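You operate a simulated robot arm through the tools that you are given. There is no shell and no other tool.

You are at the controls of a simulated two-armed robot. One attempt, no reset.

## Task
Plug in the table and the blue handset, switch on and run the table to 90 cm.
Fine: white plug into the white socket, the handset's plug into the green socket, both while the supply box is off; run it with that handset. Supply box on, and left on; other plugs and settings stay.

Only the result counts: the job must be done as asked and must still hold three seconds after the hand-in. Knocking over, shifting, dropping, spilling or breaking anything else fails it.

## Robot
Two 7-joint arms with two-finger parallel grippers on one trunk that stands fixed in place. Base frame: the origin is at the foot of the trunk, x ahead of it, y to its left, z up. Lengths are in cm, angles in degrees, forces in N, time in s.
The left shoulder is at [7, 18.8, 121.5], the right one opposite. With the tool pointing down near the work surface each hand reaches from about 26 to 78 cm from the base axis, measured 20 degrees to its own side. Payload 3.91 kg a hand.
Tool frame (each hand has its own): the origin (TCP) lies between the finger pads and is the grasp point; the fingertips stand 3 cm ahead of it; z points along the fingers, y is the line along which they close. The gripper opens to 11 cm. The fingers are 2 cm wide and 1 cm thick; the gripper's body (4.8 by 11.2 cm) begins 5.5 cm behind the TCP.
Orientation is that of the tool frame in the base frame, as a unit quaternion [w, x, y, z]. With the fingers straight down and closing along the base's y, the tool's x points along the base's -x, its y along +y and its z along -z.

## Interface
- The arms move only by the tool apply_moves. It takes "left_rows", "right_rows" or both (then of equal length, played together; a hand with none holds still); each is a list of rows, each a list of 6 numbers: the shift along the tool's x, y, z in cm, then the turn, a rotation vector about the tool's x, y, z in degrees. In form: [[x, y, z, rx, ry, rz], ...]. A call has 1 to 20 rows; each row is the pose to reach, as a shift and turn from the pose commanded when the call began, along the tool's axes at that moment. "left_fingers" and "right_fingers" are, for a hand that has rows, the opening, from 0 (shut) to 1 (fully open), set as the call begins (left out, the last holds). A row lasts 0.2 s, in which the tool goes at most 5 cm and 8.6 degrees; a call with a longer step from one row to the next is refused whole, and so is a gripper value outside its range. A pose out of reach is approached as far as the arm can. The call stops where the force on the tool passes 90 N (or 10 N more than at its start, if that is more) or the arm is blocked; 0.2 s more then pass. Each finger travels about 7.2 cm/s and halts on what it meets, pressing with about 23 N; the grip force reading is that of the motor and also rises with nothing between the fingers. The clock runs only during rows and for 0.2 s after the last one: add rows that repeat a pose to give the fingers time. The reply holds the time, the measured pose of the TCP, the force on the tool along the base axes, the opening and the grip force, in the units named above and with some noise, with the torque about the TCP (base axes, N m) and any sound that the robot's microphone picked up.
- Cameras (640 x 400 px; columns grow to the right, rows downward): "scene" is now at [11.94, 5.78, 144.7]; the picture's right is [0.63, -0.78, 0.00], its down [-0.41, -0.33, -0.85] and it looks along [0.66, 0.53, -0.53] (base axes); focal length 346 px, centre (320, 200). "left" rides on the left gripper at [7.2, -1.7, -10.3] in its tool frame; the picture's right is [0.23, 0.97, 0.00], its down [-0.76, 0.18, -0.62] and it looks along [-0.61, 0.14, 0.78] (tool axes); focal length 222 px, centre (320, 200). "right" rides on the right gripper at [7.2, 1.7, -10.3] in its tool frame; the picture's right is [-0.23, 0.97, 0.00], its down [-0.76, -0.18, -0.62] and it looks along [-0.61, -0.14, 0.78] (tool axes); focal length 222 px, centre (320, 200). There is no depth. A picture from a camera that has moved, and an enlarged one, comes with that camera's place and axes in the base frame and with its lens.
- capture(camera): a new picture of that camera. No time passes.
- slide_trunk(by): slides the trunk up (or, below 0, down) by that many cm; the arms and the scene camera ride with it, the base frame stays. It gives what a move gives, with no picture.
- head_to(pan, tilt): turns the head with the scene camera to pan (to the left, within 86 degrees either way) and tilt (down, from -29 to 69), counted from straight ahead of the robot. It gives what a move gives.
- enlarge(camera, box): a new picture of the part [left, top, right, bottom] of that camera's present view, enlarged. No time passes.
- finish_job(): hands the job in; it is judged then, once.

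Places have to be worked out from the pictures, the camera data and where the tool is seen. Open the grippers and draw the arms clear of the work before you hand the job in, unless the task says otherwise.

The tools are called as name(argument=value, ...) on one line, values as JSON. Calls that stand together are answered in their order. apply_moves: Moves the arms, as the interface text tells. Its arguments: {"type":"object","properties":{"left_rows":{"type":"array","items":{"type":"array","items":{"type":"number"}}},"left_fingers":{"type":"number"},"right_rows":{"type":"array","items":{"type":"array","items":{"type":"number"}}},"right_fingers":{"type":"number"}},"required":[]} The other tools are called the same way: slide_trunk (by) slides the trunk up or down; head_to (pan, tilt) turns the head that bears the scene camera; capture (camera) takes a picture; enlarge (camera, box) takes an enlarged picture of a part of a camera's view; finish_job () hands the job in.

At the start:

```text
clock: 0.0
left_position: [35.83, 52.19, 118.98]
left_tcp_rot: [0.0, 0.0, 1.0, 0.0]
left_contact_force: [0.3, -0.3, 0.0]
left_moment: [0.0, 0.0, 0.0]
left_opening: 11.02
left_finger_force: 0.0
right_position: [38.24, 5.8, 124.49]
right_tcp_rot: [0.0, 0.0, 1.0, 0.0]
right_contact_force: [0.1, 0.5, 0.1]
right_moment: [0.04, 0.01, 0.01]
right_opening: 11.02
right_finger_force: 0.0
trunk travel left (down, up): [-72.5, 21.5]
head pan, tilt: [38.7, 31.8]
```

scene: 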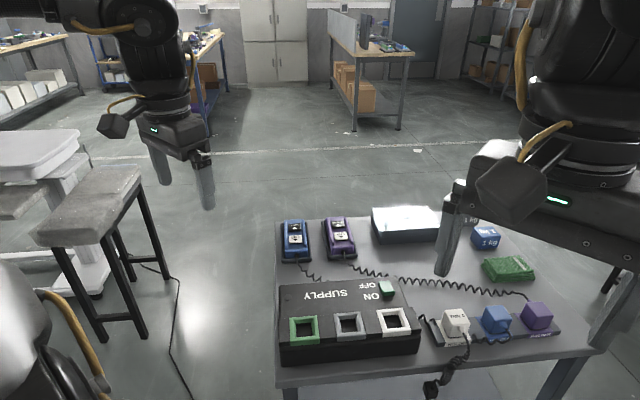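
right: 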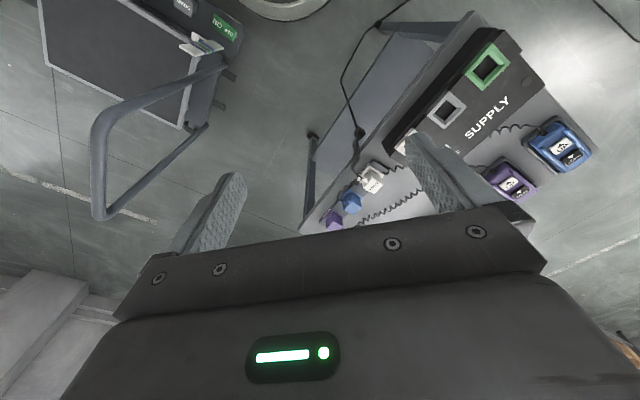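
left: 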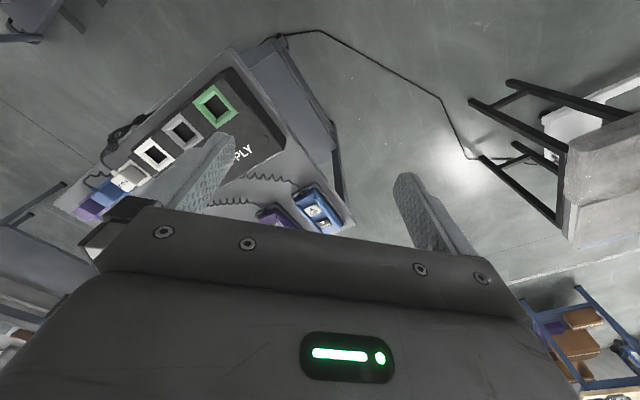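

I start by looking closely at the bench with the scene camera: supply box with three sockets, three plugs in a holder, and two handsets. I enlarge those parts.

enlarge(camera="scene", box=[260, 200, 440, 370])

enlarge(camera="scene", box=[410, 200, 600, 370])

enlarge(camera="scene", box=[0, 120, 200, 400])

```text
2.35 times, centred on (350, 285) of scene
camera zoom: at [11.94, 5.78, 144.7], right [0.63, -0.78, 0.0], down [-0.41, -0.33, -0.85], along [0.66, 0.53, -0.53], focal length 813 px, centre (249, 0)
```

zoom: 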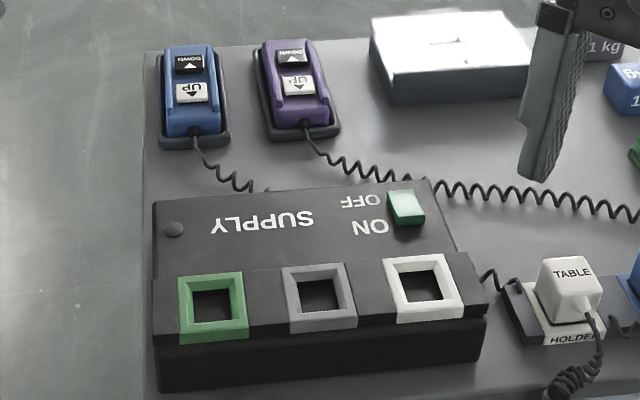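

```text
2.35 times, centred on (505, 285) of scene
camera zoom: at [11.94, 5.78, 144.7], right [0.63, -0.78, 0.0], down [-0.41, -0.33, -0.85], along [0.66, 0.53, -0.53], focal length 813 px, centre (-115, 0)
```

zoom: 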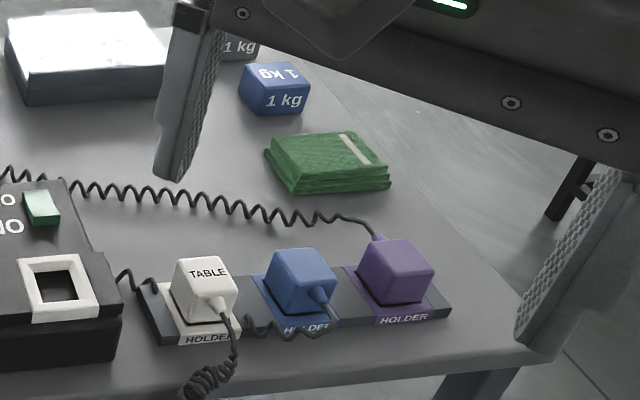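

```text
1.43 times, centred on (100, 260) of scene
camera zoom: at [11.94, 5.78, 144.7], right [0.63, -0.78, 0.0], down [-0.41, -0.33, -0.85], along [0.66, 0.53, -0.53], focal length 494 px, centre (634, 114)
```

zoom: 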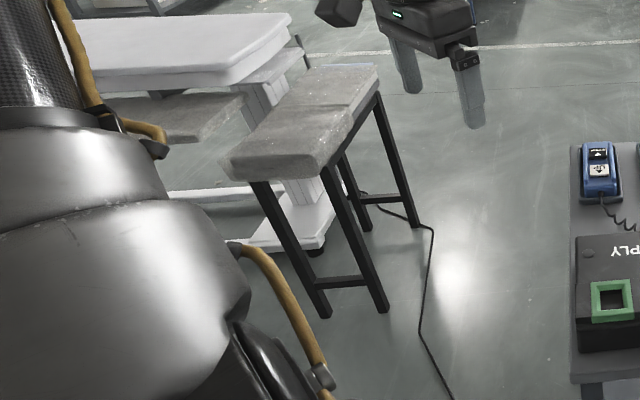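

I pan the head to the left to see the height-adjustable table and how its height can be read.

head_to(pan=75, tilt=32)

capture(camera="scene")

```text
clock: 1.0
left_position: [35.93, 52.17, 119.0]
left_tcp_rot: [0.0, 0.0, 1.0, 0.0]
left_contact_force: [1.3, -0.2, 0.5]
left_moment: [0.0, -0.02, 0.0]
left_opening: 11.01
left_finger_force: 0.1
right_position: [38.3, 5.7, 124.53]
right_tcp_rot: [0.0, 0.0, 1.0, 0.0]
right_contact_force: [-0.6, 0.4, 0.9]
right_moment: [0.04, 0.03, 0.03]
right_opening: 10.98
right_finger_force: 0.0
trunk travel left (down, up): [-72.5, 21.5]
head pan, tilt: [75.0, 32.0]
```

```text
taken
camera scene: at [7.28, 8.82, 144.67], right [0.97, -0.26, 0.0], down [-0.14, -0.51, -0.85], along [0.22, 0.82, -0.53], focal length 346 px, centre (320, 200)
```

scene: 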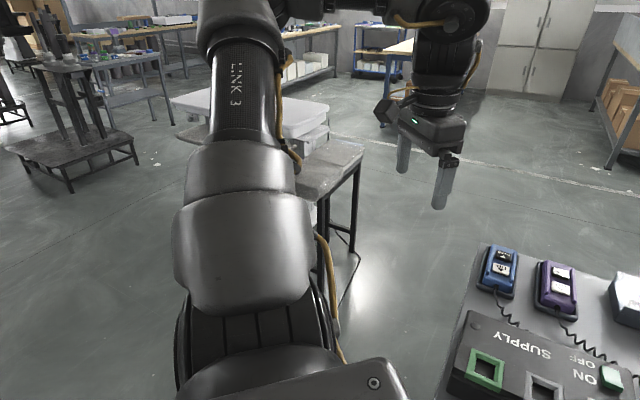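

The left arm hides the table here. The right wrist view showed some framed object with a green display; I enlarge that and also look to the right with the head.

enlarge(camera="right", box=[20, 0, 340, 200])

enlarge(camera="left", box=[440, 50, 640, 250])

head_to(pan=-20, tilt=40)

capture(camera="scene")

```text
2.00 times, centred on (180, 100) of right
camera zoom: at [31.03, 7.33, 134.78], right [0.23, 0.97, 0.0], down [0.76, -0.18, 0.62], along [0.61, -0.14, -0.78], focal length 444 px, centre (600, 400)
```

zoom: 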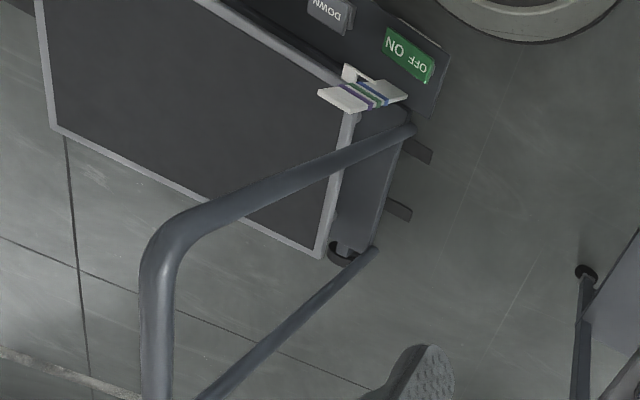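

```text
2.00 times, centred on (540, 150) of left
camera zoom: at [28.47, 50.48, 129.36], right [-0.23, 0.97, 0.0], down [0.76, 0.18, 0.62], along [0.61, 0.14, -0.78], focal length 444 px, centre (-120, 300)
```

zoom: 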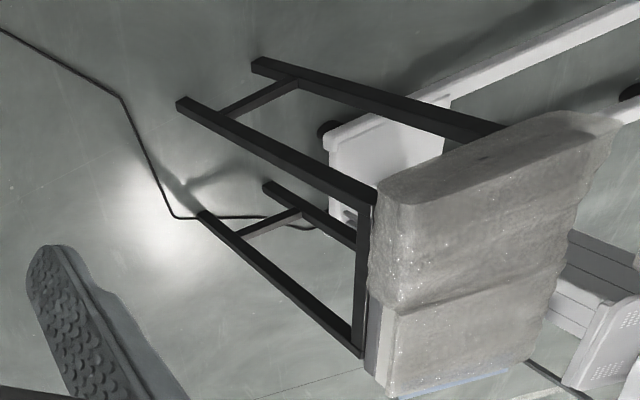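

```text
clock: 2.7
left_position: [35.82, 52.2, 118.98]
left_tcp_rot: [-0.001, 0.0, 1.0, 0.0]
left_contact_force: [0.5, 0.1, 0.5]
left_moment: [-0.01, 0.03, -0.01]
left_opening: 10.99
left_finger_force: 0.0
right_position: [38.26, 5.73, 124.49]
right_tcp_rot: [0.0, 0.0, 1.0, 0.001]
right_contact_force: [1.0, 0.6, 0.2]
right_moment: [0.0, -0.02, -0.02]
right_opening: 10.99
right_finger_force: 0.0
trunk travel left (down, up): [-72.5, 21.5]
head pan, tilt: [-20.0, 40.0]
```

```text
taken
camera scene: at [12.94, -2.73, 143.45], right [-0.34, -0.94, 0.0], down [-0.6, 0.22, -0.77], along [0.72, -0.26, -0.64], focal length 346 px, centre (320, 200)
```

scene: 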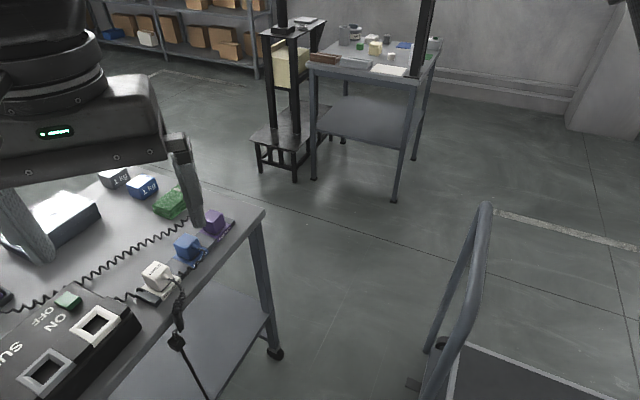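

Bench (supply box ≈ [50, 29, 88]) and the treadmill on the right are distinguished; the table to be driven is the white couch at the left. I turn the left hand about its own axis so that its wrist camera looks to +y towards that couch.

apply_moves(left_rows=[[0, 0, 0, 0, 0, -8], [0, 0, 0, 0, 0, -16], [0, 0, 0, 0, 0, -24], [0, 0, 0, 0, 0, -32], [0, 0, 0, 0, 0, -40], [0, 0, 0, 0, 0, -48], [0, 0, 0, 0, 0, -56], [0, 0, 0, 0, 0, -64], [0, 0, 0, 0, 0, -72], [0, 0, 0, 0, 0, -80], [0, 0, 0, 0, 0, -80]])

capture(camera="left")

head_to(pan=55, tilt=32)

capture(camera="scene")

```text
clock: 5.1
left_position: [34.76, 60.21, 126.05]
left_tcp_rot: [0.002, -0.643, 0.766, -0.002]
left_contact_force: [-0.8, -0.2, -1.0]
left_moment: [-0.02, -0.08, 0.01]
left_opening: 11.0
left_finger_force: 0.1
left hand out of reach, approached as far as the arm can: row 7, 8, 9, 10, 11
right_position: [37.54, 5.69, 124.69]
right_tcp_rot: [0.003, 0.0, 1.0, 0.0]
right_contact_force: [-0.9, 1.3, -0.7]
right_moment: [-0.01, -0.05, 0.0]
right_opening: 11.0
right_finger_force: 0.0
trunk travel left (down, up): [-72.5, 21.5]
head pan, tilt: [-20.0, 40.0]
```

```text
taken
camera left: at [35.01, 52.83, 136.6], right [-1.0, -0.05, -0.01], down [-0.05, 0.78, 0.62], along [-0.03, 0.62, -0.78], focal length 222 px, centre (320, 200)
```

left: 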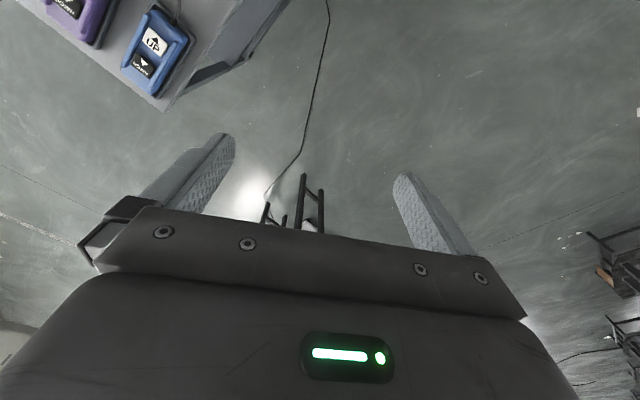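

```text
clock: 6.6
left_position: [35.27, 60.77, 125.74]
left_tcp_rot: [-0.001, -0.643, 0.766, -0.001]
left_contact_force: [0.5, 0.2, 0.5]
left_moment: [-0.03, 0.01, -0.02]
left_opening: 10.99
left_finger_force: 0.1
right_position: [38.32, 6.02, 124.46]
right_tcp_rot: [0.0, -0.001, 1.0, -0.002]
right_contact_force: [0.6, 0.6, 0.5]
right_moment: [-0.03, 0.03, 0.01]
right_opening: 11.01
right_finger_force: 0.1
trunk travel left (down, up): [-72.5, 21.5]
head pan, tilt: [55.0, 32.0]
```

```text
taken
camera scene: at [10.17, 7.9, 144.63], right [0.82, -0.57, 0.0], down [-0.3, -0.44, -0.85], along [0.49, 0.69, -0.53], focal length 346 px, centre (320, 200)
```

scene: 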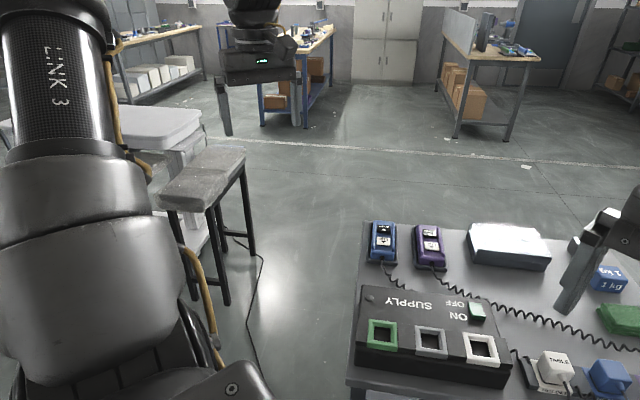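

The couch stands behind the left arm's elbow with a stool-like bench beside it. I turn the left hand back and move it forward so the arm opens the view to the left.

apply_moves(left_rows=[[0, 0, 0, 0, 0, 8], [0, 0, 0, 0, 0, 16], [0, 0, 0, 0, 0, 24], [0, 0, 0, 0, 0, 32], [0, 0, 0, 0, 0, 40], [0, 0, 0, 0, 0, 48], [0, 0, 0, 0, 0, 56], [0, 0, 0, 0, 0, 64], [0, 0, 0, 0, 0, 72], [0, 0, 0, 0, 0, 80], [0, 0, 0, 0, 0, 80]])

```text
clock: 9.0
left_position: [35.48, 60.25, 126.03]
left_tcp_rot: [0.001, 0.0, 1.0, 0.0]
left_contact_force: [0.0, -1.1, 0.0]
left_moment: [0.01, -0.01, -0.03]
left_opening: 11.02
left_finger_force: 0.1
right_position: [38.15, 5.79, 124.56]
right_tcp_rot: [0.0, 0.0, 1.0, -0.001]
right_contact_force: [-0.1, 0.0, -0.1]
right_moment: [0.02, -0.01, 0.0]
right_opening: 11.01
right_finger_force: 0.1
trunk travel left (down, up): [-72.5, 21.5]
head pan, tilt: [55.0, 32.0]
```

Hand is back to straight orientation at [35.5, 60.3, 126]. I move it ahead and to the right (still high above the bench) to clear the view.

apply_moves(left_rows=[[-2.5, -3, 0, 0, 0, 0], [-5, -6, 0, 0, 0, 0], [-7.5, -9, 0, 0, 0, 0], [-10, -12, 0, 0, 0, 0], [-12.5, -15, 0, 0, 0, 0], [-15, -18, 0, 0, 0, 0], [-17.5, -21, 0, 0, 0, 0], [-20, -24, 0, 0, 0, 0], [-22.5, -27, 0, 0, 0, 0], [-25, -30, 0, 0, 0, 0]])

head_to(pan=70, tilt=30)

capture(camera="scene")

capture(camera="left")

```text
clock: 11.2
left_position: [52.06, 35.23, 121.19]
left_tcp_rot: [0.002, 0.0, 1.0, -0.001]
left_contact_force: [0.7, -0.5, 0.7]
left_moment: [-0.02, 0.04, -0.01]
left_opening: 10.98
left_finger_force: 0.1
left hand out of reach, approached as far as the arm can: row 6, 7, 8, 9, 10
right_position: [38.15, 5.75, 124.51]
right_tcp_rot: [0.0, 0.0, 1.0, 0.0]
right_contact_force: [0.2, 0.0, -0.3]
right_moment: [-0.02, 0.02, -0.04]
right_opening: 11.01
right_finger_force: 0.1
trunk travel left (down, up): [-72.5, 21.5]
head pan, tilt: [55.0, 32.0]
```

```text
clock: 12.0
left_position: [52.18, 35.27, 121.14]
left_tcp_rot: [0.002, 0.0, 1.0, -0.002]
left_contact_force: [-0.4, -0.6, 0.2]
left_moment: [0.01, -0.04, 0.0]
left_opening: 11.01
left_finger_force: 0.0
right_position: [38.26, 5.77, 124.46]
right_tcp_rot: [0.0, 0.0, 1.0, 0.0]
right_contact_force: [0.6, -0.6, 0.7]
right_moment: [0.01, -0.01, 0.0]
right_opening: 10.97
right_finger_force: 0.1
trunk travel left (down, up): [-72.5, 21.5]
head pan, tilt: [70.0, 30.0]
```

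```text
taken
camera scene: at [8.05, 8.65, 144.98], right [0.94, -0.34, 0.0], down [-0.17, -0.47, -0.87], along [0.3, 0.81, -0.5], focal length 346 px, centre (320, 200)
```

scene: 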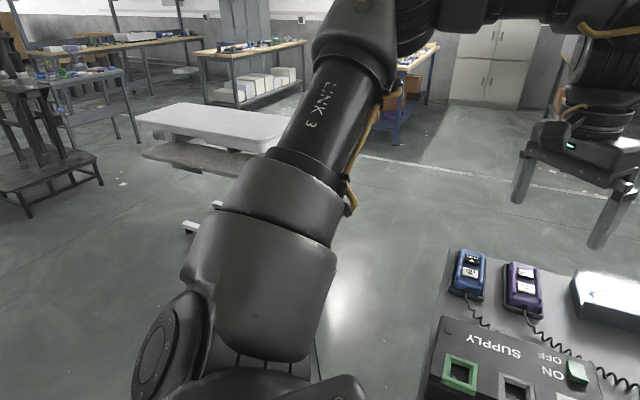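

```text
taken
camera left: at [44.8, 33.53, 131.52], right [-0.23, 0.97, 0.0], down [0.76, 0.18, 0.63], along [0.61, 0.14, -0.78], focal length 222 px, centre (320, 200)
```

left: 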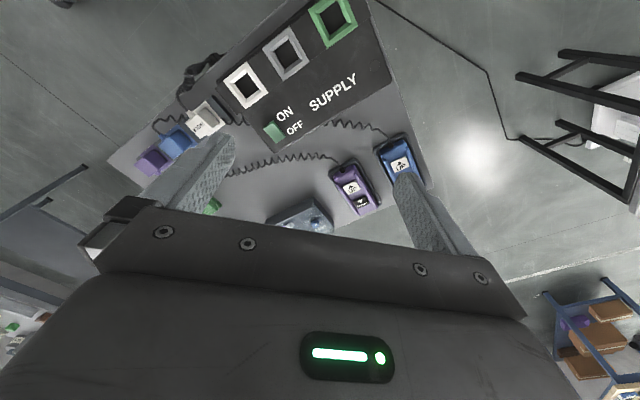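

The arm still hides the couch, but the left wrist camera now gives a nice view of the supply box and handsets. I enlarge it to read the switch and lamp.

enlarge(camera="left", box=[210, 0, 400, 150])

enlarge(camera="left", box=[100, 40, 260, 180])

enlarge(camera="left", box=[310, 120, 450, 230])

head_to(pan=35, tilt=45)

capture(camera="scene")

```text
2.67 times, centred on (305, 75) of left
camera zoom: at [44.8, 33.53, 131.52], right [-0.23, 0.97, 0.0], down [0.76, 0.18, 0.63], along [0.61, 0.14, -0.78], focal length 592 px, centre (360, 533)
```

zoom: 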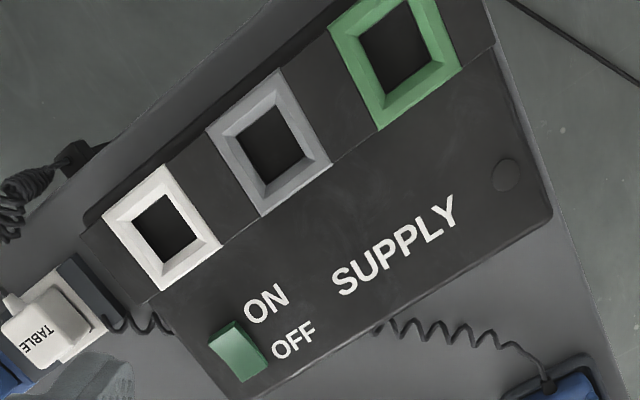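

```text
2.86 times, centred on (180, 110) of left
camera zoom: at [44.8, 33.53, 131.52], right [-0.23, 0.97, 0.0], down [0.76, 0.18, 0.63], along [0.61, 0.14, -0.78], focal length 635 px, centre (720, 457)
```

zoom: 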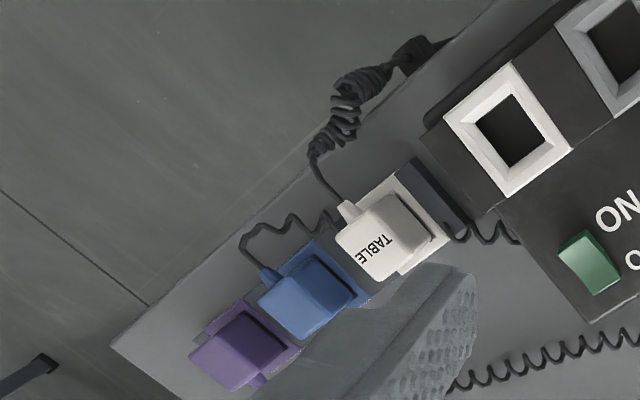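

```text
3.64 times, centred on (380, 175) of left
camera zoom: at [44.8, 33.53, 131.52], right [-0.23, 0.97, 0.0], down [0.76, 0.18, 0.63], along [0.61, 0.14, -0.78], focal length 808 px, centre (102, 291)
```

zoom: 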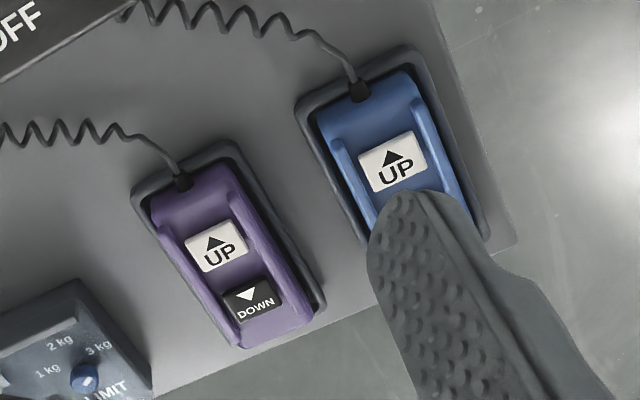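

```text
clock: 13.0
left_position: [52.21, 35.27, 121.22]
left_tcp_rot: [0.002, -0.001, 1.0, -0.002]
left_contact_force: [0.8, -0.3, 0.2]
left_moment: [0.01, 0.01, 0.0]
left_opening: 11.0
left_finger_force: 0.0
right_position: [38.23, 5.69, 124.45]
right_tcp_rot: [-0.001, 0.0, 1.0, 0.0]
right_contact_force: [0.0, -0.3, 0.1]
right_moment: [-0.02, 0.04, -0.01]
right_opening: 10.99
right_finger_force: 0.0
trunk travel left (down, up): [-72.5, 21.5]
head pan, tilt: [35.0, 45.0]
```

```text
taken
camera scene: at [11.6, 4.83, 142.72], right [0.57, -0.82, 0.0], down [-0.58, -0.41, -0.71], along [0.58, 0.41, -0.71], focal length 346 px, centre (320, 200)
```

scene: 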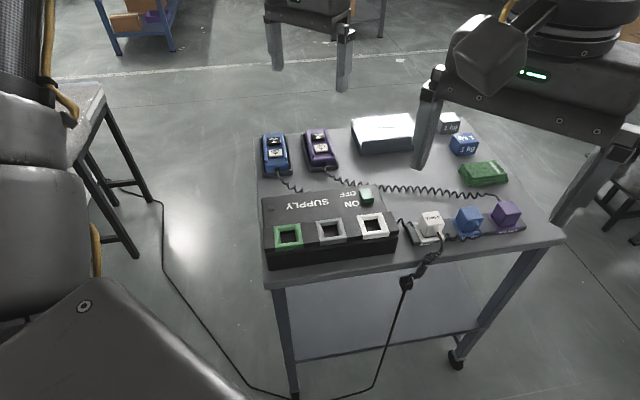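

The lamp on the box is dark and the green rocker sits beside ON/OFF; each coil lead seems to go to its own colour. I take high-zoom pictures with the scene camera for measuring the plugs, sockets and rocker.

enlarge(camera="scene", box=[255, 180, 415, 280])

enlarge(camera="scene", box=[390, 170, 550, 270])

enlarge(camera="scene", box=[250, 100, 410, 200])

```text
4.00 times, centred on (335, 230) of scene
camera zoom: at [11.6, 4.83, 142.72], right [0.57, -0.82, 0.0], down [-0.58, -0.41, -0.71], along [0.58, 0.41, -0.71], focal length 1382 px, centre (260, 80)
```

zoom: 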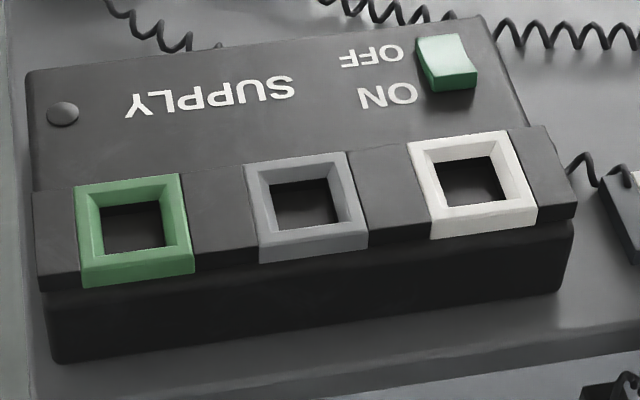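

```text
4.00 times, centred on (470, 220) of scene
camera zoom: at [11.6, 4.83, 142.72], right [0.57, -0.82, 0.0], down [-0.58, -0.41, -0.71], along [0.58, 0.41, -0.71], focal length 1382 px, centre (-280, 120)
```

zoom: 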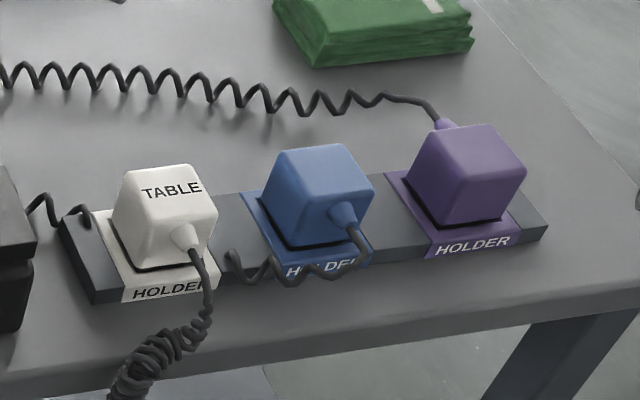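

```text
4.00 times, centred on (330, 150) of scene
camera zoom: at [11.6, 4.83, 142.72], right [0.57, -0.82, 0.0], down [-0.58, -0.41, -0.71], along [0.58, 0.41, -0.71], focal length 1382 px, centre (280, 400)
```

zoom: 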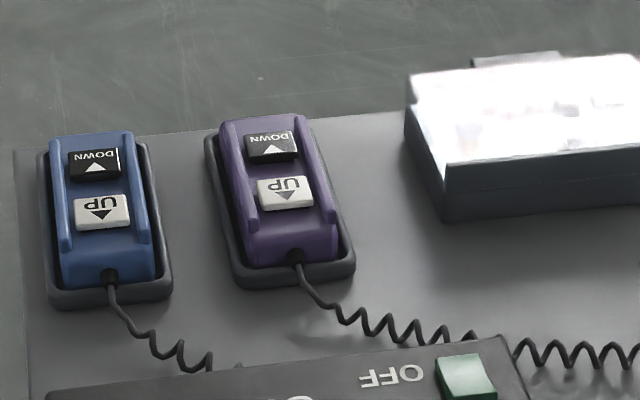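

Triangulating: white socket ≈ [56.3, 22.8, 88.4], green ≈ [43.9, 35.2, 88.3], row along [0.71, −0.71]; TABLE plug ≈ [66.4, 13.6], top ≈ 87.7, blue plug ≈ [72.4, 7.3]. I move the right arm aside, then bring the left hand above the white plug, turned 45° so the fingers close along the row (clear of the lead).

apply_moves(right_rows=[[0, -4, 0, 0, 0, 0], [0, -8, 0, 0, 0, 0], [0, -12, 0, 0, 0, 0], [0, -16, 0, 0, 0, 0], [0, -20, 0, 0, 0, 0], [0, -23, 0, 0, 0, 0]])

apply_moves(left_rows=[[-1.8, -2.7, 2, 0, 0, -6], [-3.6, -5.4, 4, 0, 0, -12], [-5.4, -8.1, 6, 0, 0, -18], [-7.2, -10.8, 8, 0, 0, -24], [-9, -13.5, 10, 0, 0, -30], [-10.8, -16.2, 12, 0, 0, -36], [-12.6, -18.9, 14, 0, 0, -42], [-14.2, -21.7, 16, 0, 0, -45], [-14.2, -21.7, 16, 0, 0, -45]])

```text
clock: 14.4
left_position: [51.74, 35.48, 121.31]
left_tcp_rot: [0.005, 0.0, 1.0, -0.002]
left_contact_force: [-1.3, 0.7, 0.6]
left_moment: [0.0, -0.07, 0.01]
left_opening: 11.0
left_finger_force: 0.0
right_position: [37.71, -17.12, 124.73]
right_tcp_rot: [0.002, -0.002, 1.0, 0.0]
right_contact_force: [-0.4, 0.4, 0.7]
right_moment: [-0.01, -0.03, 0.0]
right_opening: 10.97
right_finger_force: 0.1
trunk travel left (down, up): [-72.5, 21.5]
head pan, tilt: [35.0, 45.0]
```

```text
clock: 16.4
left_position: [60.3, 35.8, 107.39]
left_tcp_rot: [0.0, -0.382, 0.924, -0.002]
left_contact_force: [0.7, -0.4, 0.0]
left_moment: [0.02, -0.05, 0.01]
left_opening: 10.99
left_finger_force: 0.0
left hand out of reach, approached as far as the arm can: row 1, 2, 3, 4, 5, 6, 7, 8, 9
right_position: [38.25, -17.45, 124.49]
right_tcp_rot: [-0.001, 0.0, 1.0, -0.001]
right_contact_force: [-0.1, -0.8, -0.3]
right_moment: [-0.01, -0.04, 0.04]
right_opening: 11.01
right_finger_force: 0.1
trunk travel left (down, up): [-72.5, 21.5]
head pan, tilt: [35.0, 45.0]
```

The left hand stopped at [60.3, 35.8, 107.4] and did not go further to the right. I look at the arm's shape before choosing another path.

capture(camera="scene")

capture(camera="right")

capture(camera="left")

```text
taken
camera scene: at [11.59, 4.81, 142.72], right [0.57, -0.82, 0.0], down [-0.58, -0.41, -0.71], along [0.58, 0.41, -0.71], focal length 346 px, centre (320, 200)
```

scene: 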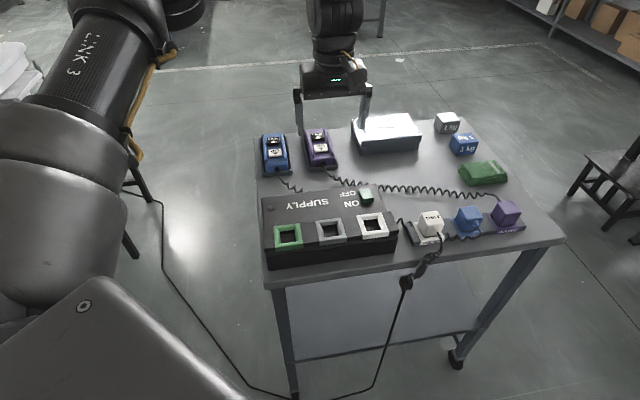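

```text
taken
camera right: at [30.98, -15.71, 134.73], right [0.23, 0.97, 0.0], down [0.76, -0.18, 0.62], along [0.61, -0.14, -0.78], focal length 222 px, centre (320, 200)
```

right: 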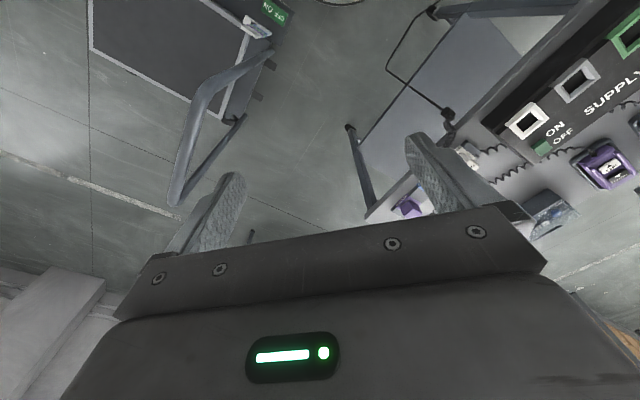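

```text
taken
camera left: at [56.08, 29.54, 117.66], right [-0.85, 0.53, 0.0], down [0.41, 0.67, 0.62], along [0.33, 0.53, -0.78], focal length 222 px, centre (320, 200)
```

left: 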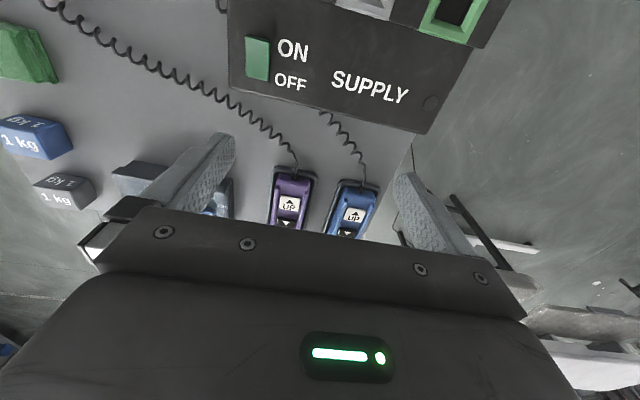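

The upper arm points far out to the left with the forearm hanging from it; perhaps the height limits it. I try a lower, nearer point [55, 25, 100] (still well above the box at 88.5).

apply_moves(left_rows=[[2.85, -0.97, 1.85, 0, 0, 0], [5.7, -1.95, 3.7, 0, 0, 0], [8.5, -2.9, 5.5, 0, 0, 0], [11.38, -3.89, 7.4, 0, 0, 0], [11.38, -3.89, 7.4, 0, 0, 0]])

```text
clock: 17.6
left_position: [60.27, 35.69, 106.17]
left_tcp_rot: [-0.001, -0.382, 0.924, -0.001]
left_contact_force: [-0.1, -0.2, -0.3]
left_moment: [0.01, 0.01, -0.01]
left_opening: 11.0
left_finger_force: 0.0
left hand out of reach, approached as far as the arm can: row 1, 2, 3, 4, 5
right_position: [38.2, -17.27, 124.47]
right_tcp_rot: [0.001, 0.001, 1.0, 0.0]
right_contact_force: [-0.5, -0.3, 0.8]
right_moment: [0.01, 0.02, -0.02]
right_opening: 10.99
right_finger_force: 0.0
trunk travel left (down, up): [-72.5, 21.5]
head pan, tilt: [35.0, 45.0]
```

Barely any motion: the arm's shape looks stuck at a joint limit. I take the left hand back to about its starting pose and will then come in lower and nearer to the body.

apply_moves(left_rows=[[0.7, 3.6, -1.6, 0, 0, 5.6], [1.4, 7.2, -3.2, 0, 0, 11.2], [2.1, 10.8, -4.8, 0, 0, 16.9], [2.8, 14.5, -6.5, 0, 0, 22.5], [3.5, 18.1, -8.1, 0, 0, 28.1], [4.2, 21.7, -9.7, 0, 0, 33.7], [4.9, 25.4, -11.4, 0, 0, 39.4], [5.66, 28.99, -13, 0, 0, 45], [5.66, 28.99, -13, 0, 0, 45]])

```text
clock: 19.6
left_position: [36.01, 52.19, 119.12]
left_tcp_rot: [0.0, 0.001, 1.0, -0.001]
left_contact_force: [0.4, 0.4, 0.1]
left_moment: [0.03, -0.02, 0.03]
left_opening: 11.01
left_finger_force: 0.1
right_position: [38.28, -17.34, 124.42]
right_tcp_rot: [-0.001, 0.0, 1.0, 0.0]
right_contact_force: [0.2, -0.1, 0.1]
right_moment: [-0.02, 0.03, 0.0]
right_opening: 11.02
right_finger_force: 0.1
trunk travel left (down, up): [-72.5, 21.5]
head pan, tilt: [35.0, 45.0]
```

Back at [36, 52.2, 119]. Now I lower and bring the hand inwards near the body: target [42, 30, 105] in straight orientation.

apply_moves(left_rows=[[-1, -3.7, 2.3, 0, 0, 0], [-2, -7.4, 4.7, 0, 0, 0], [-3, -11.1, 7, 0, 0, 0], [-4, -14.8, 9.3, 0, 0, 0], [-5, -18.5, 11.7, 0, 0, 0], [-6, -22, 14, 0, 0, 0], [-6, -22, 14, 0, 0, 0]])

capture(camera="scene")

```text
clock: 21.2
left_position: [41.88, 30.12, 105.03]
left_tcp_rot: [0.0, 0.001, 1.0, -0.001]
left_contact_force: [-0.3, 0.2, 0.1]
left_moment: [-0.04, -0.02, -0.02]
left_opening: 10.97
left_finger_force: 0.0
right_position: [38.14, -17.19, 124.41]
right_tcp_rot: [0.001, 0.0, 1.0, 0.0]
right_contact_force: [-0.2, 0.6, 0.5]
right_moment: [-0.02, 0.0, 0.0]
right_opening: 10.99
right_finger_force: 0.0
trunk travel left (down, up): [-72.5, 21.5]
head pan, tilt: [35.0, 45.0]
```

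```text
taken
camera scene: at [11.51, 4.93, 142.72], right [0.57, -0.82, 0.0], down [-0.58, -0.41, -0.71], along [0.58, 0.41, -0.71], focal length 346 px, centre (320, 200)
```

scene: 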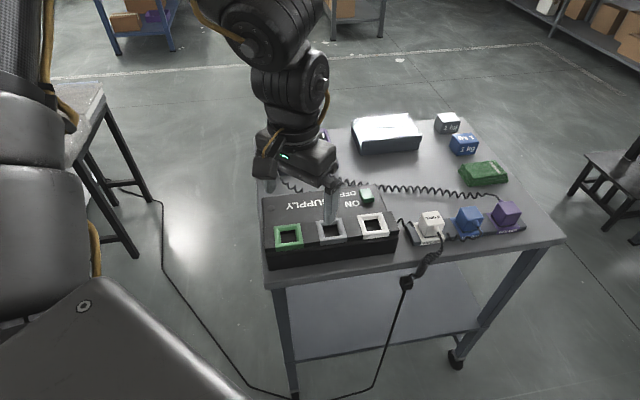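

That was reached. I continue at this lower height toward [56, 20, 101].

apply_moves(left_rows=[[-3.5, -2.5, 1, 0, 0, 0], [-7, -5, 2, 0, 0, 0], [-10.5, -7.5, 3, 0, 0, 0], [-14, -10, 4, 0, 0, 0], [-14, -10, 4, 0, 0, 0]])

```text
clock: 22.4
left_position: [51.77, 25.24, 102.53]
left_tcp_rot: [0.0, 0.0, 1.0, 0.0]
left_contact_force: [0.2, 0.0, 0.2]
left_moment: [0.02, 0.01, 0.0]
left_opening: 11.0
left_finger_force: 0.0
left hand out of reach, approached as far as the arm can: row 3, 4, 5
right_position: [38.41, -17.35, 124.45]
right_tcp_rot: [-0.001, 0.0, 1.0, 0.0]
right_contact_force: [0.1, 0.2, -0.4]
right_moment: [-0.03, 0.07, 0.01]
right_opening: 10.96
right_finger_force: 0.1
trunk travel left (down, up): [-72.5, 21.5]
head pan, tilt: [35.0, 45.0]
```

Stopped at [51.8, 25.2, 102.5], which is not far from the shoulder, so it must be a joint limit in this arm shape. I look at the arm from the scene camera and the right wrist camera.

capture(camera="scene")

head_to(pan=50, tilt=10)

capture(camera="scene")

```text
taken
camera scene: at [11.68, 4.8, 142.71], right [0.57, -0.82, 0.0], down [-0.58, -0.41, -0.71], along [0.58, 0.41, -0.71], focal length 346 px, centre (320, 200)
```

scene: 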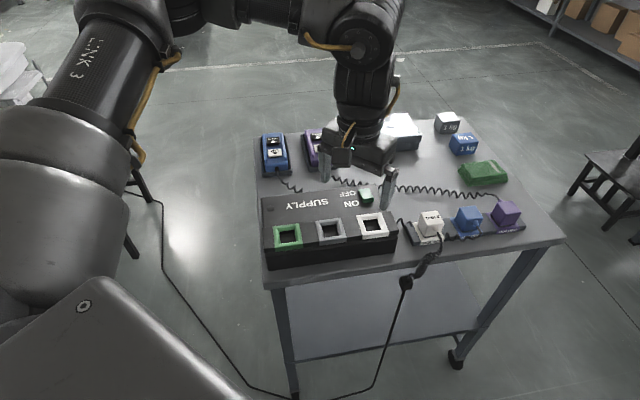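

```text
clock: 23.4
left_position: [51.71, 25.48, 102.6]
left_tcp_rot: [0.001, 0.0, 1.0, -0.001]
left_contact_force: [0.7, -0.3, 1.0]
left_moment: [0.0, -0.03, 0.01]
left_opening: 11.01
left_finger_force: 0.1
right_position: [38.21, -17.34, 124.4]
right_tcp_rot: [0.0, 0.0, 1.0, 0.0]
right_contact_force: [0.5, 0.0, 0.0]
right_moment: [0.0, 0.02, 0.0]
right_opening: 11.0
right_finger_force: 0.1
trunk travel left (down, up): [-72.5, 21.5]
head pan, tilt: [50.0, 10.0]
```

```text
taken
camera scene: at [10.94, 7.25, 148.21], right [0.77, -0.64, 0.0], down [-0.11, -0.13, -0.98], along [0.63, 0.75, -0.17], focal length 346 px, centre (320, 200)
```

scene: 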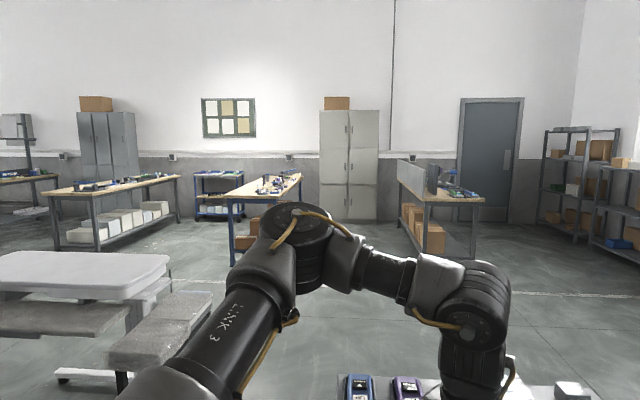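

The elbow is bent sideways with the forearm pointing right, so the hand's roll joint is likely at its limit; the gripper is symmetric, so I turn the hand the other way (+135° about its axis), which also lines the fingers up with the plug row.

apply_moves(left_rows=[[0, 0, 0, 0, 0, 8.45], [0, 0, 0, 0, 0, 16.9], [0, 0, 0, 0, 0, 25.3], [0, 0, 0, 0, 0, 33.8], [0, 0, 0, 0, 0, 42.2], [0, 0, 0, 0, 0, 50.6], [0, 0, 0, 0, 0, 59.1], [0, 0, 0, 0, 0, 67.5], [0, 0, 0, 0, 0, 75.9], [0, 0, 0, 0, 0, 84.4], [0, 0, 0, 0, 0, 92.8], [0, 0, 0, 0, 0, 101.3], [0, 0, 0, 0, 0, 109.7], [0, 0, 0, 0, 0, 118.1], [0, 0, 0, 0, 0, 126.6], [0, 0, 0, 0, 0, 135], [0, 0, 0, 0, 0, 135]])

enlarge(camera="scene", box=[0, 220, 240, 400])

```text
clock: 27.0
left_position: [51.82, 25.32, 102.61]
left_tcp_rot: [0.0, 0.924, 0.382, 0.001]
left_contact_force: [0.2, 0.3, 0.6]
left_moment: [-0.02, -0.05, 0.03]
left_opening: 10.99
left_finger_force: 0.0
right_position: [38.09, -17.25, 124.44]
right_tcp_rot: [0.0, 0.001, 1.0, 0.0]
right_contact_force: [0.7, -0.2, 0.0]
right_moment: [0.02, 0.02, 0.02]
right_opening: 11.02
right_finger_force: 0.0
trunk travel left (down, up): [-72.5, 21.5]
head pan, tilt: [50.0, 10.0]
```

```text
2.22 times, centred on (120, 310) of scene
camera zoom: at [10.93, 7.26, 148.22], right [0.77, -0.64, 0.0], down [-0.11, -0.13, -0.98], along [0.63, 0.75, -0.17], focal length 768 px, centre (764, -44)
```

zoom: 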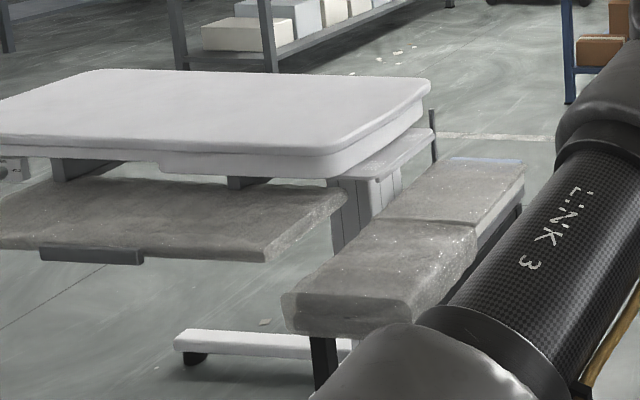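

That worked, and the couch with its column is partly visible now. I move along the plug row toward a point above the white plug, [66.4, 13.6, 98].

apply_moves(left_rows=[[0.4, 3.7, 0.9, 0, 0, 0], [0.8, 7.4, 1.8, 0, 0, 0], [1.2, 11.2, 2.8, 0, 0, 0], [1.6, 14.9, 3.7, 0, 0, 0], [2.05, 18.6, 4.6, 0, 0, 0], [2.05, 18.6, 4.6, 0, 0, 0]])

head_to(pan=20, tilt=45)

capture(camera="scene")

capture(camera="left")

```text
clock: 28.4
left_position: [53.26, 26.5, 102.37]
left_tcp_rot: [0.001, 0.924, 0.383, 0.0]
left_contact_force: [-0.2, 0.4, 0.1]
left_moment: [0.0, -0.02, -0.02]
left_opening: 10.99
left_finger_force: 0.0
left hand out of reach, approached as far as the arm can: row 1, 2, 3, 4, 5, 6
right_position: [38.15, -17.37, 124.46]
right_tcp_rot: [-0.001, 0.0, 1.0, 0.0]
right_contact_force: [0.6, -0.3, 0.3]
right_moment: [0.01, -0.02, 0.03]
right_opening: 11.02
right_finger_force: 0.1
trunk travel left (down, up): [-72.5, 21.5]
head pan, tilt: [50.0, 10.0]
```

```text
clock: 29.4
left_position: [53.15, 26.44, 102.32]
left_tcp_rot: [0.0, 0.924, 0.383, 0.001]
left_contact_force: [0.8, -0.6, 0.1]
left_moment: [-0.02, -0.02, 0.0]
left_opening: 11.0
left_finger_force: 0.1
right_position: [38.19, -17.19, 124.42]
right_tcp_rot: [-0.001, 0.001, 1.0, 0.0]
right_contact_force: [-0.7, 0.3, -0.1]
right_moment: [0.04, -0.01, 0.02]
right_opening: 10.97
right_finger_force: 0.0
trunk travel left (down, up): [-72.5, 21.5]
head pan, tilt: [20.0, 45.0]
```

```text
taken
camera scene: at [12.59, 2.93, 142.73], right [0.34, -0.94, 0.0], down [-0.66, -0.24, -0.71], along [0.66, 0.24, -0.71], focal length 346 px, centre (320, 200)
```

scene: 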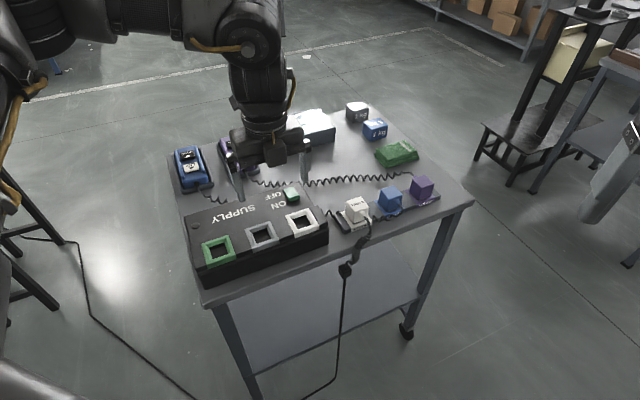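

```text
taken
camera left: at [56.95, 32.77, 112.74], right [0.85, -0.53, 0.0], down [-0.41, -0.66, 0.62], along [-0.33, -0.53, -0.78], focal length 222 px, centre (320, 200)
```

left: 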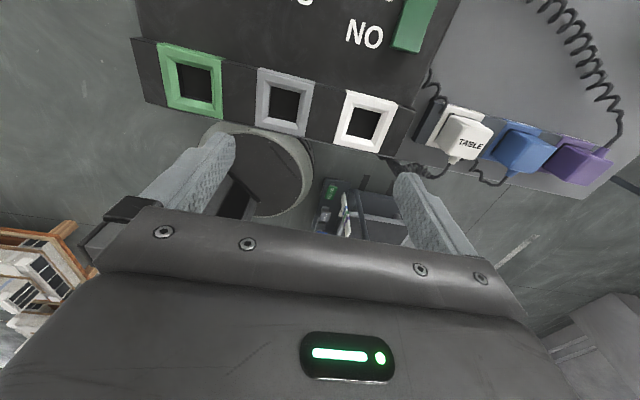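

The left arm is limited at this line regardless of hand roll. I draw the left hand back and test how well the right arm reaches toward the plugs from its own side.

apply_moves(left_rows=[[0, -4.8, -2, 0, 0, 0], [0, -9.5, -4, 0, 0, 0], [0, -14.1, -6, 0, 0, 0], [0, -17, -6, 0, 0, 0]])

apply_moves(right_rows=[[-2.7, 2.8, 2.4, 0, 0, 0], [-5.4, 5.6, 4.8, 0, 0, 0], [-8.2, 8.4, 7.3, 0, 0, 0], [-10.9, 11.2, 9.7, 0, 0, 0], [-13.6, 13.9, 12.1, 0, 0, 0], [-16.3, 16.7, 14.5, 0, 0, 0], [-19.1, 19.5, 17, 0, 0, 0], [-21.8, 22.3, 19.4, 0, 0, 0], [-21.8, 22.3, 19.4, 0, 0, 0]])

capture(camera="scene")

```text
refused: row 1 steps farther than a row can; nothing moved
```

```text
clock: 31.4
left_position: [53.0, 26.37, 102.41]
left_tcp_rot: [0.001, 0.924, 0.383, 0.0]
left_contact_force: [0.2, -0.5, -0.5]
left_moment: [0.02, -0.01, 0.02]
left_opening: 11.01
left_finger_force: 0.0
right_position: [60.03, 4.97, 105.18]
right_tcp_rot: [0.0, 0.001, 1.0, 0.0]
right_contact_force: [-0.1, 0.1, 0.0]
right_moment: [0.02, 0.04, 0.02]
right_opening: 11.03
right_finger_force: 0.1
trunk travel left (down, up): [-72.5, 21.5]
head pan, tilt: [20.0, 45.0]
```

```text
taken
camera scene: at [12.5, 2.82, 142.73], right [0.34, -0.94, 0.0], down [-0.66, -0.24, -0.71], along [0.66, 0.24, -0.71], focal length 346 px, centre (320, 200)
```

scene: 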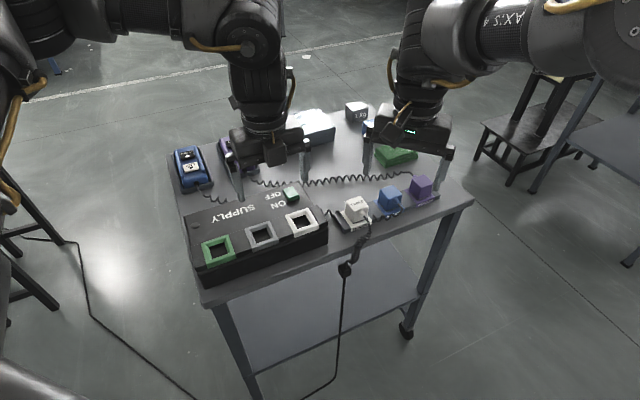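

The right arm reaches [60, 5, 105] without trouble, so it will handle the plugs. I move the left hand well away to the left, turning it back to straight at the same time.

apply_moves(left_rows=[[0.6, -2, -0.8, 0, 0, -8], [1.2, -4, -1.5, 0, 0, -16], [1.8, -6, -2.3, 0, 0, -24], [2.4, -8, -3, 0, 0, -32], [3, -10, -3.8, 0, 0, -40], [3.6, -12, -4.5, 0, 0, -48], [4.2, -14, -5.3, 0, 0, -56], [4.8, -16, -6, 0, 0, -64], [5.4, -18, -6.8, 0, 0, -72], [6, -20, -7.5, 0, 0, -80], [6.6, -22, -8.3, 0, 0, -88], [7.2, -24, -9, 0, 0, -96], [7.8, -26, -9.8, 0, 0, -104], [8.4, -28, -10.5, 0, 0, -112], [9, -30, -11.3, 0, 0, -120], [9.6, -31.5, -11.8, 0, 0, -128], [9.9, -32.5, -12, 0, 0, -135]])

capture(camera="right")

capture(camera="scene")

```text
clock: 35.0
left_position: [37.63, 56.31, 114.46]
left_tcp_rot: [0.0, -0.002, 1.0, -0.001]
left_contact_force: [0.7, -0.2, -0.4]
left_moment: [0.04, -0.04, -0.03]
left_opening: 11.01
left_finger_force: 0.1
right_position: [60.09, 5.05, 105.15]
right_tcp_rot: [0.0, 0.0, 1.0, 0.0]
right_contact_force: [-0.4, 0.9, -0.3]
right_moment: [-0.01, 0.0, 0.0]
right_opening: 11.01
right_finger_force: 0.2
trunk travel left (down, up): [-72.5, 21.5]
head pan, tilt: [20.0, 45.0]
```

```text
taken
camera right: at [52.84, 6.7, 115.48], right [0.23, 0.97, 0.0], down [0.76, -0.18, 0.62], along [0.61, -0.14, -0.78], focal length 222 px, centre (320, 200)
```

right: 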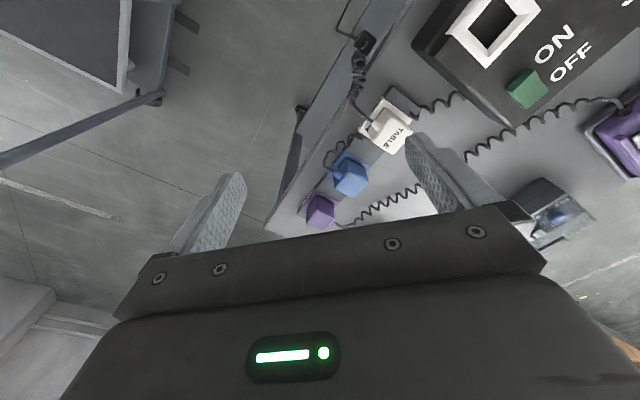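

```text
taken
camera scene: at [12.57, 2.99, 142.72], right [0.34, -0.94, 0.0], down [-0.66, -0.24, -0.71], along [0.66, 0.24, -0.71], focal length 346 px, centre (320, 200)
```

scene: 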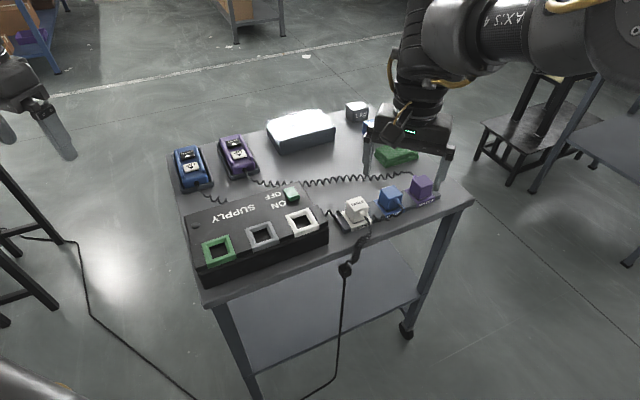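

The left hand is clear. I zoom the right wrist camera and the scene camera on the plugs and sockets for a more exact triangulation.

enlarge(camera="right", box=[290, 85, 450, 235])

enlarge(camera="right", box=[420, 0, 580, 100])

enlarge(camera="scene", box=[320, 150, 480, 250])

enlarge(camera="scene", box=[185, 180, 345, 280])

```text
2.67 times, centred on (370, 160) of right
camera zoom: at [52.84, 6.7, 115.48], right [0.23, 0.97, 0.0], down [0.76, -0.18, 0.62], along [0.61, -0.14, -0.78], focal length 592 px, centre (187, 307)
```

zoom: 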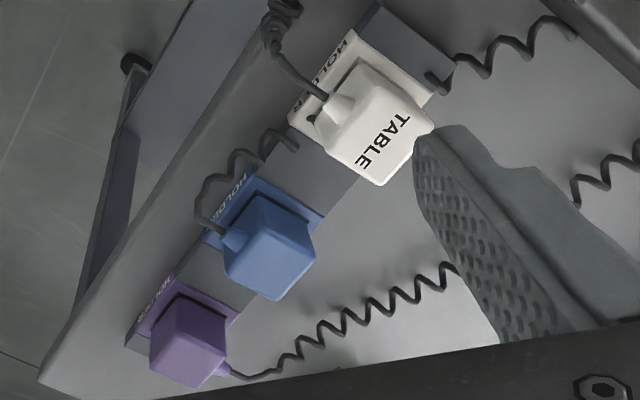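

```text
4.00 times, centred on (500, 50) of right
camera zoom: at [52.84, 6.7, 115.48], right [0.23, 0.97, 0.0], down [0.76, -0.18, 0.62], along [0.61, -0.14, -0.78], focal length 888 px, centre (-400, 800)
```

zoom: 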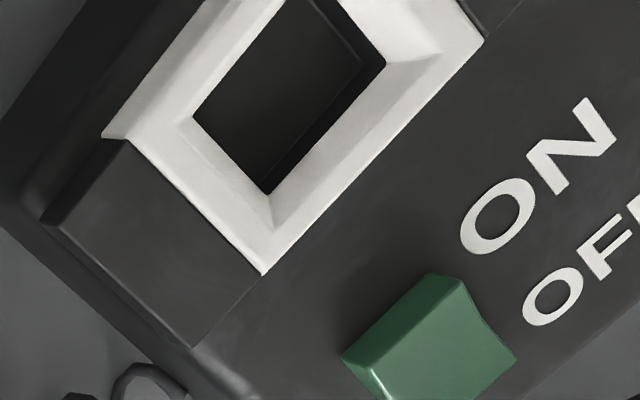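

```text
4.00 times, centred on (400, 200) of scene
camera zoom: at [12.57, 2.99, 142.72], right [0.34, -0.94, 0.0], down [-0.66, -0.24, -0.71], along [0.66, 0.24, -0.71], focal length 1382 px, centre (0, 200)
```

zoom: 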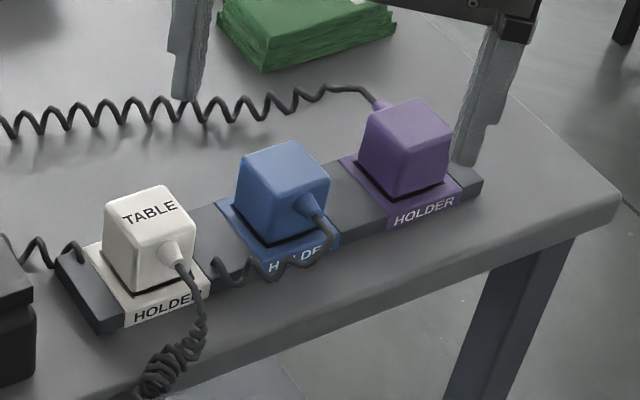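

```text
4.00 times, centred on (265, 230) of scene
camera zoom: at [12.57, 2.99, 142.72], right [0.34, -0.94, 0.0], down [-0.66, -0.24, -0.71], along [0.66, 0.24, -0.71], focal length 1382 px, centre (540, 80)
```

zoom: 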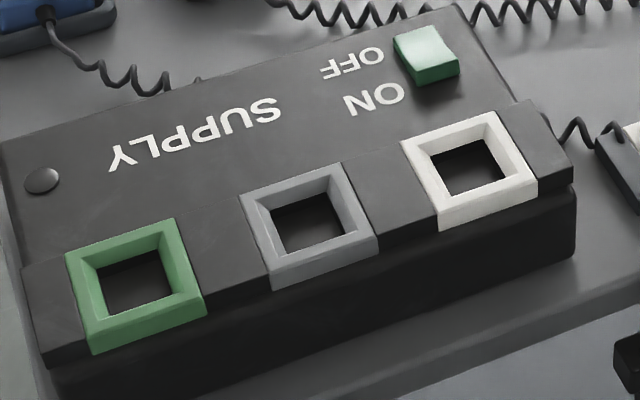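

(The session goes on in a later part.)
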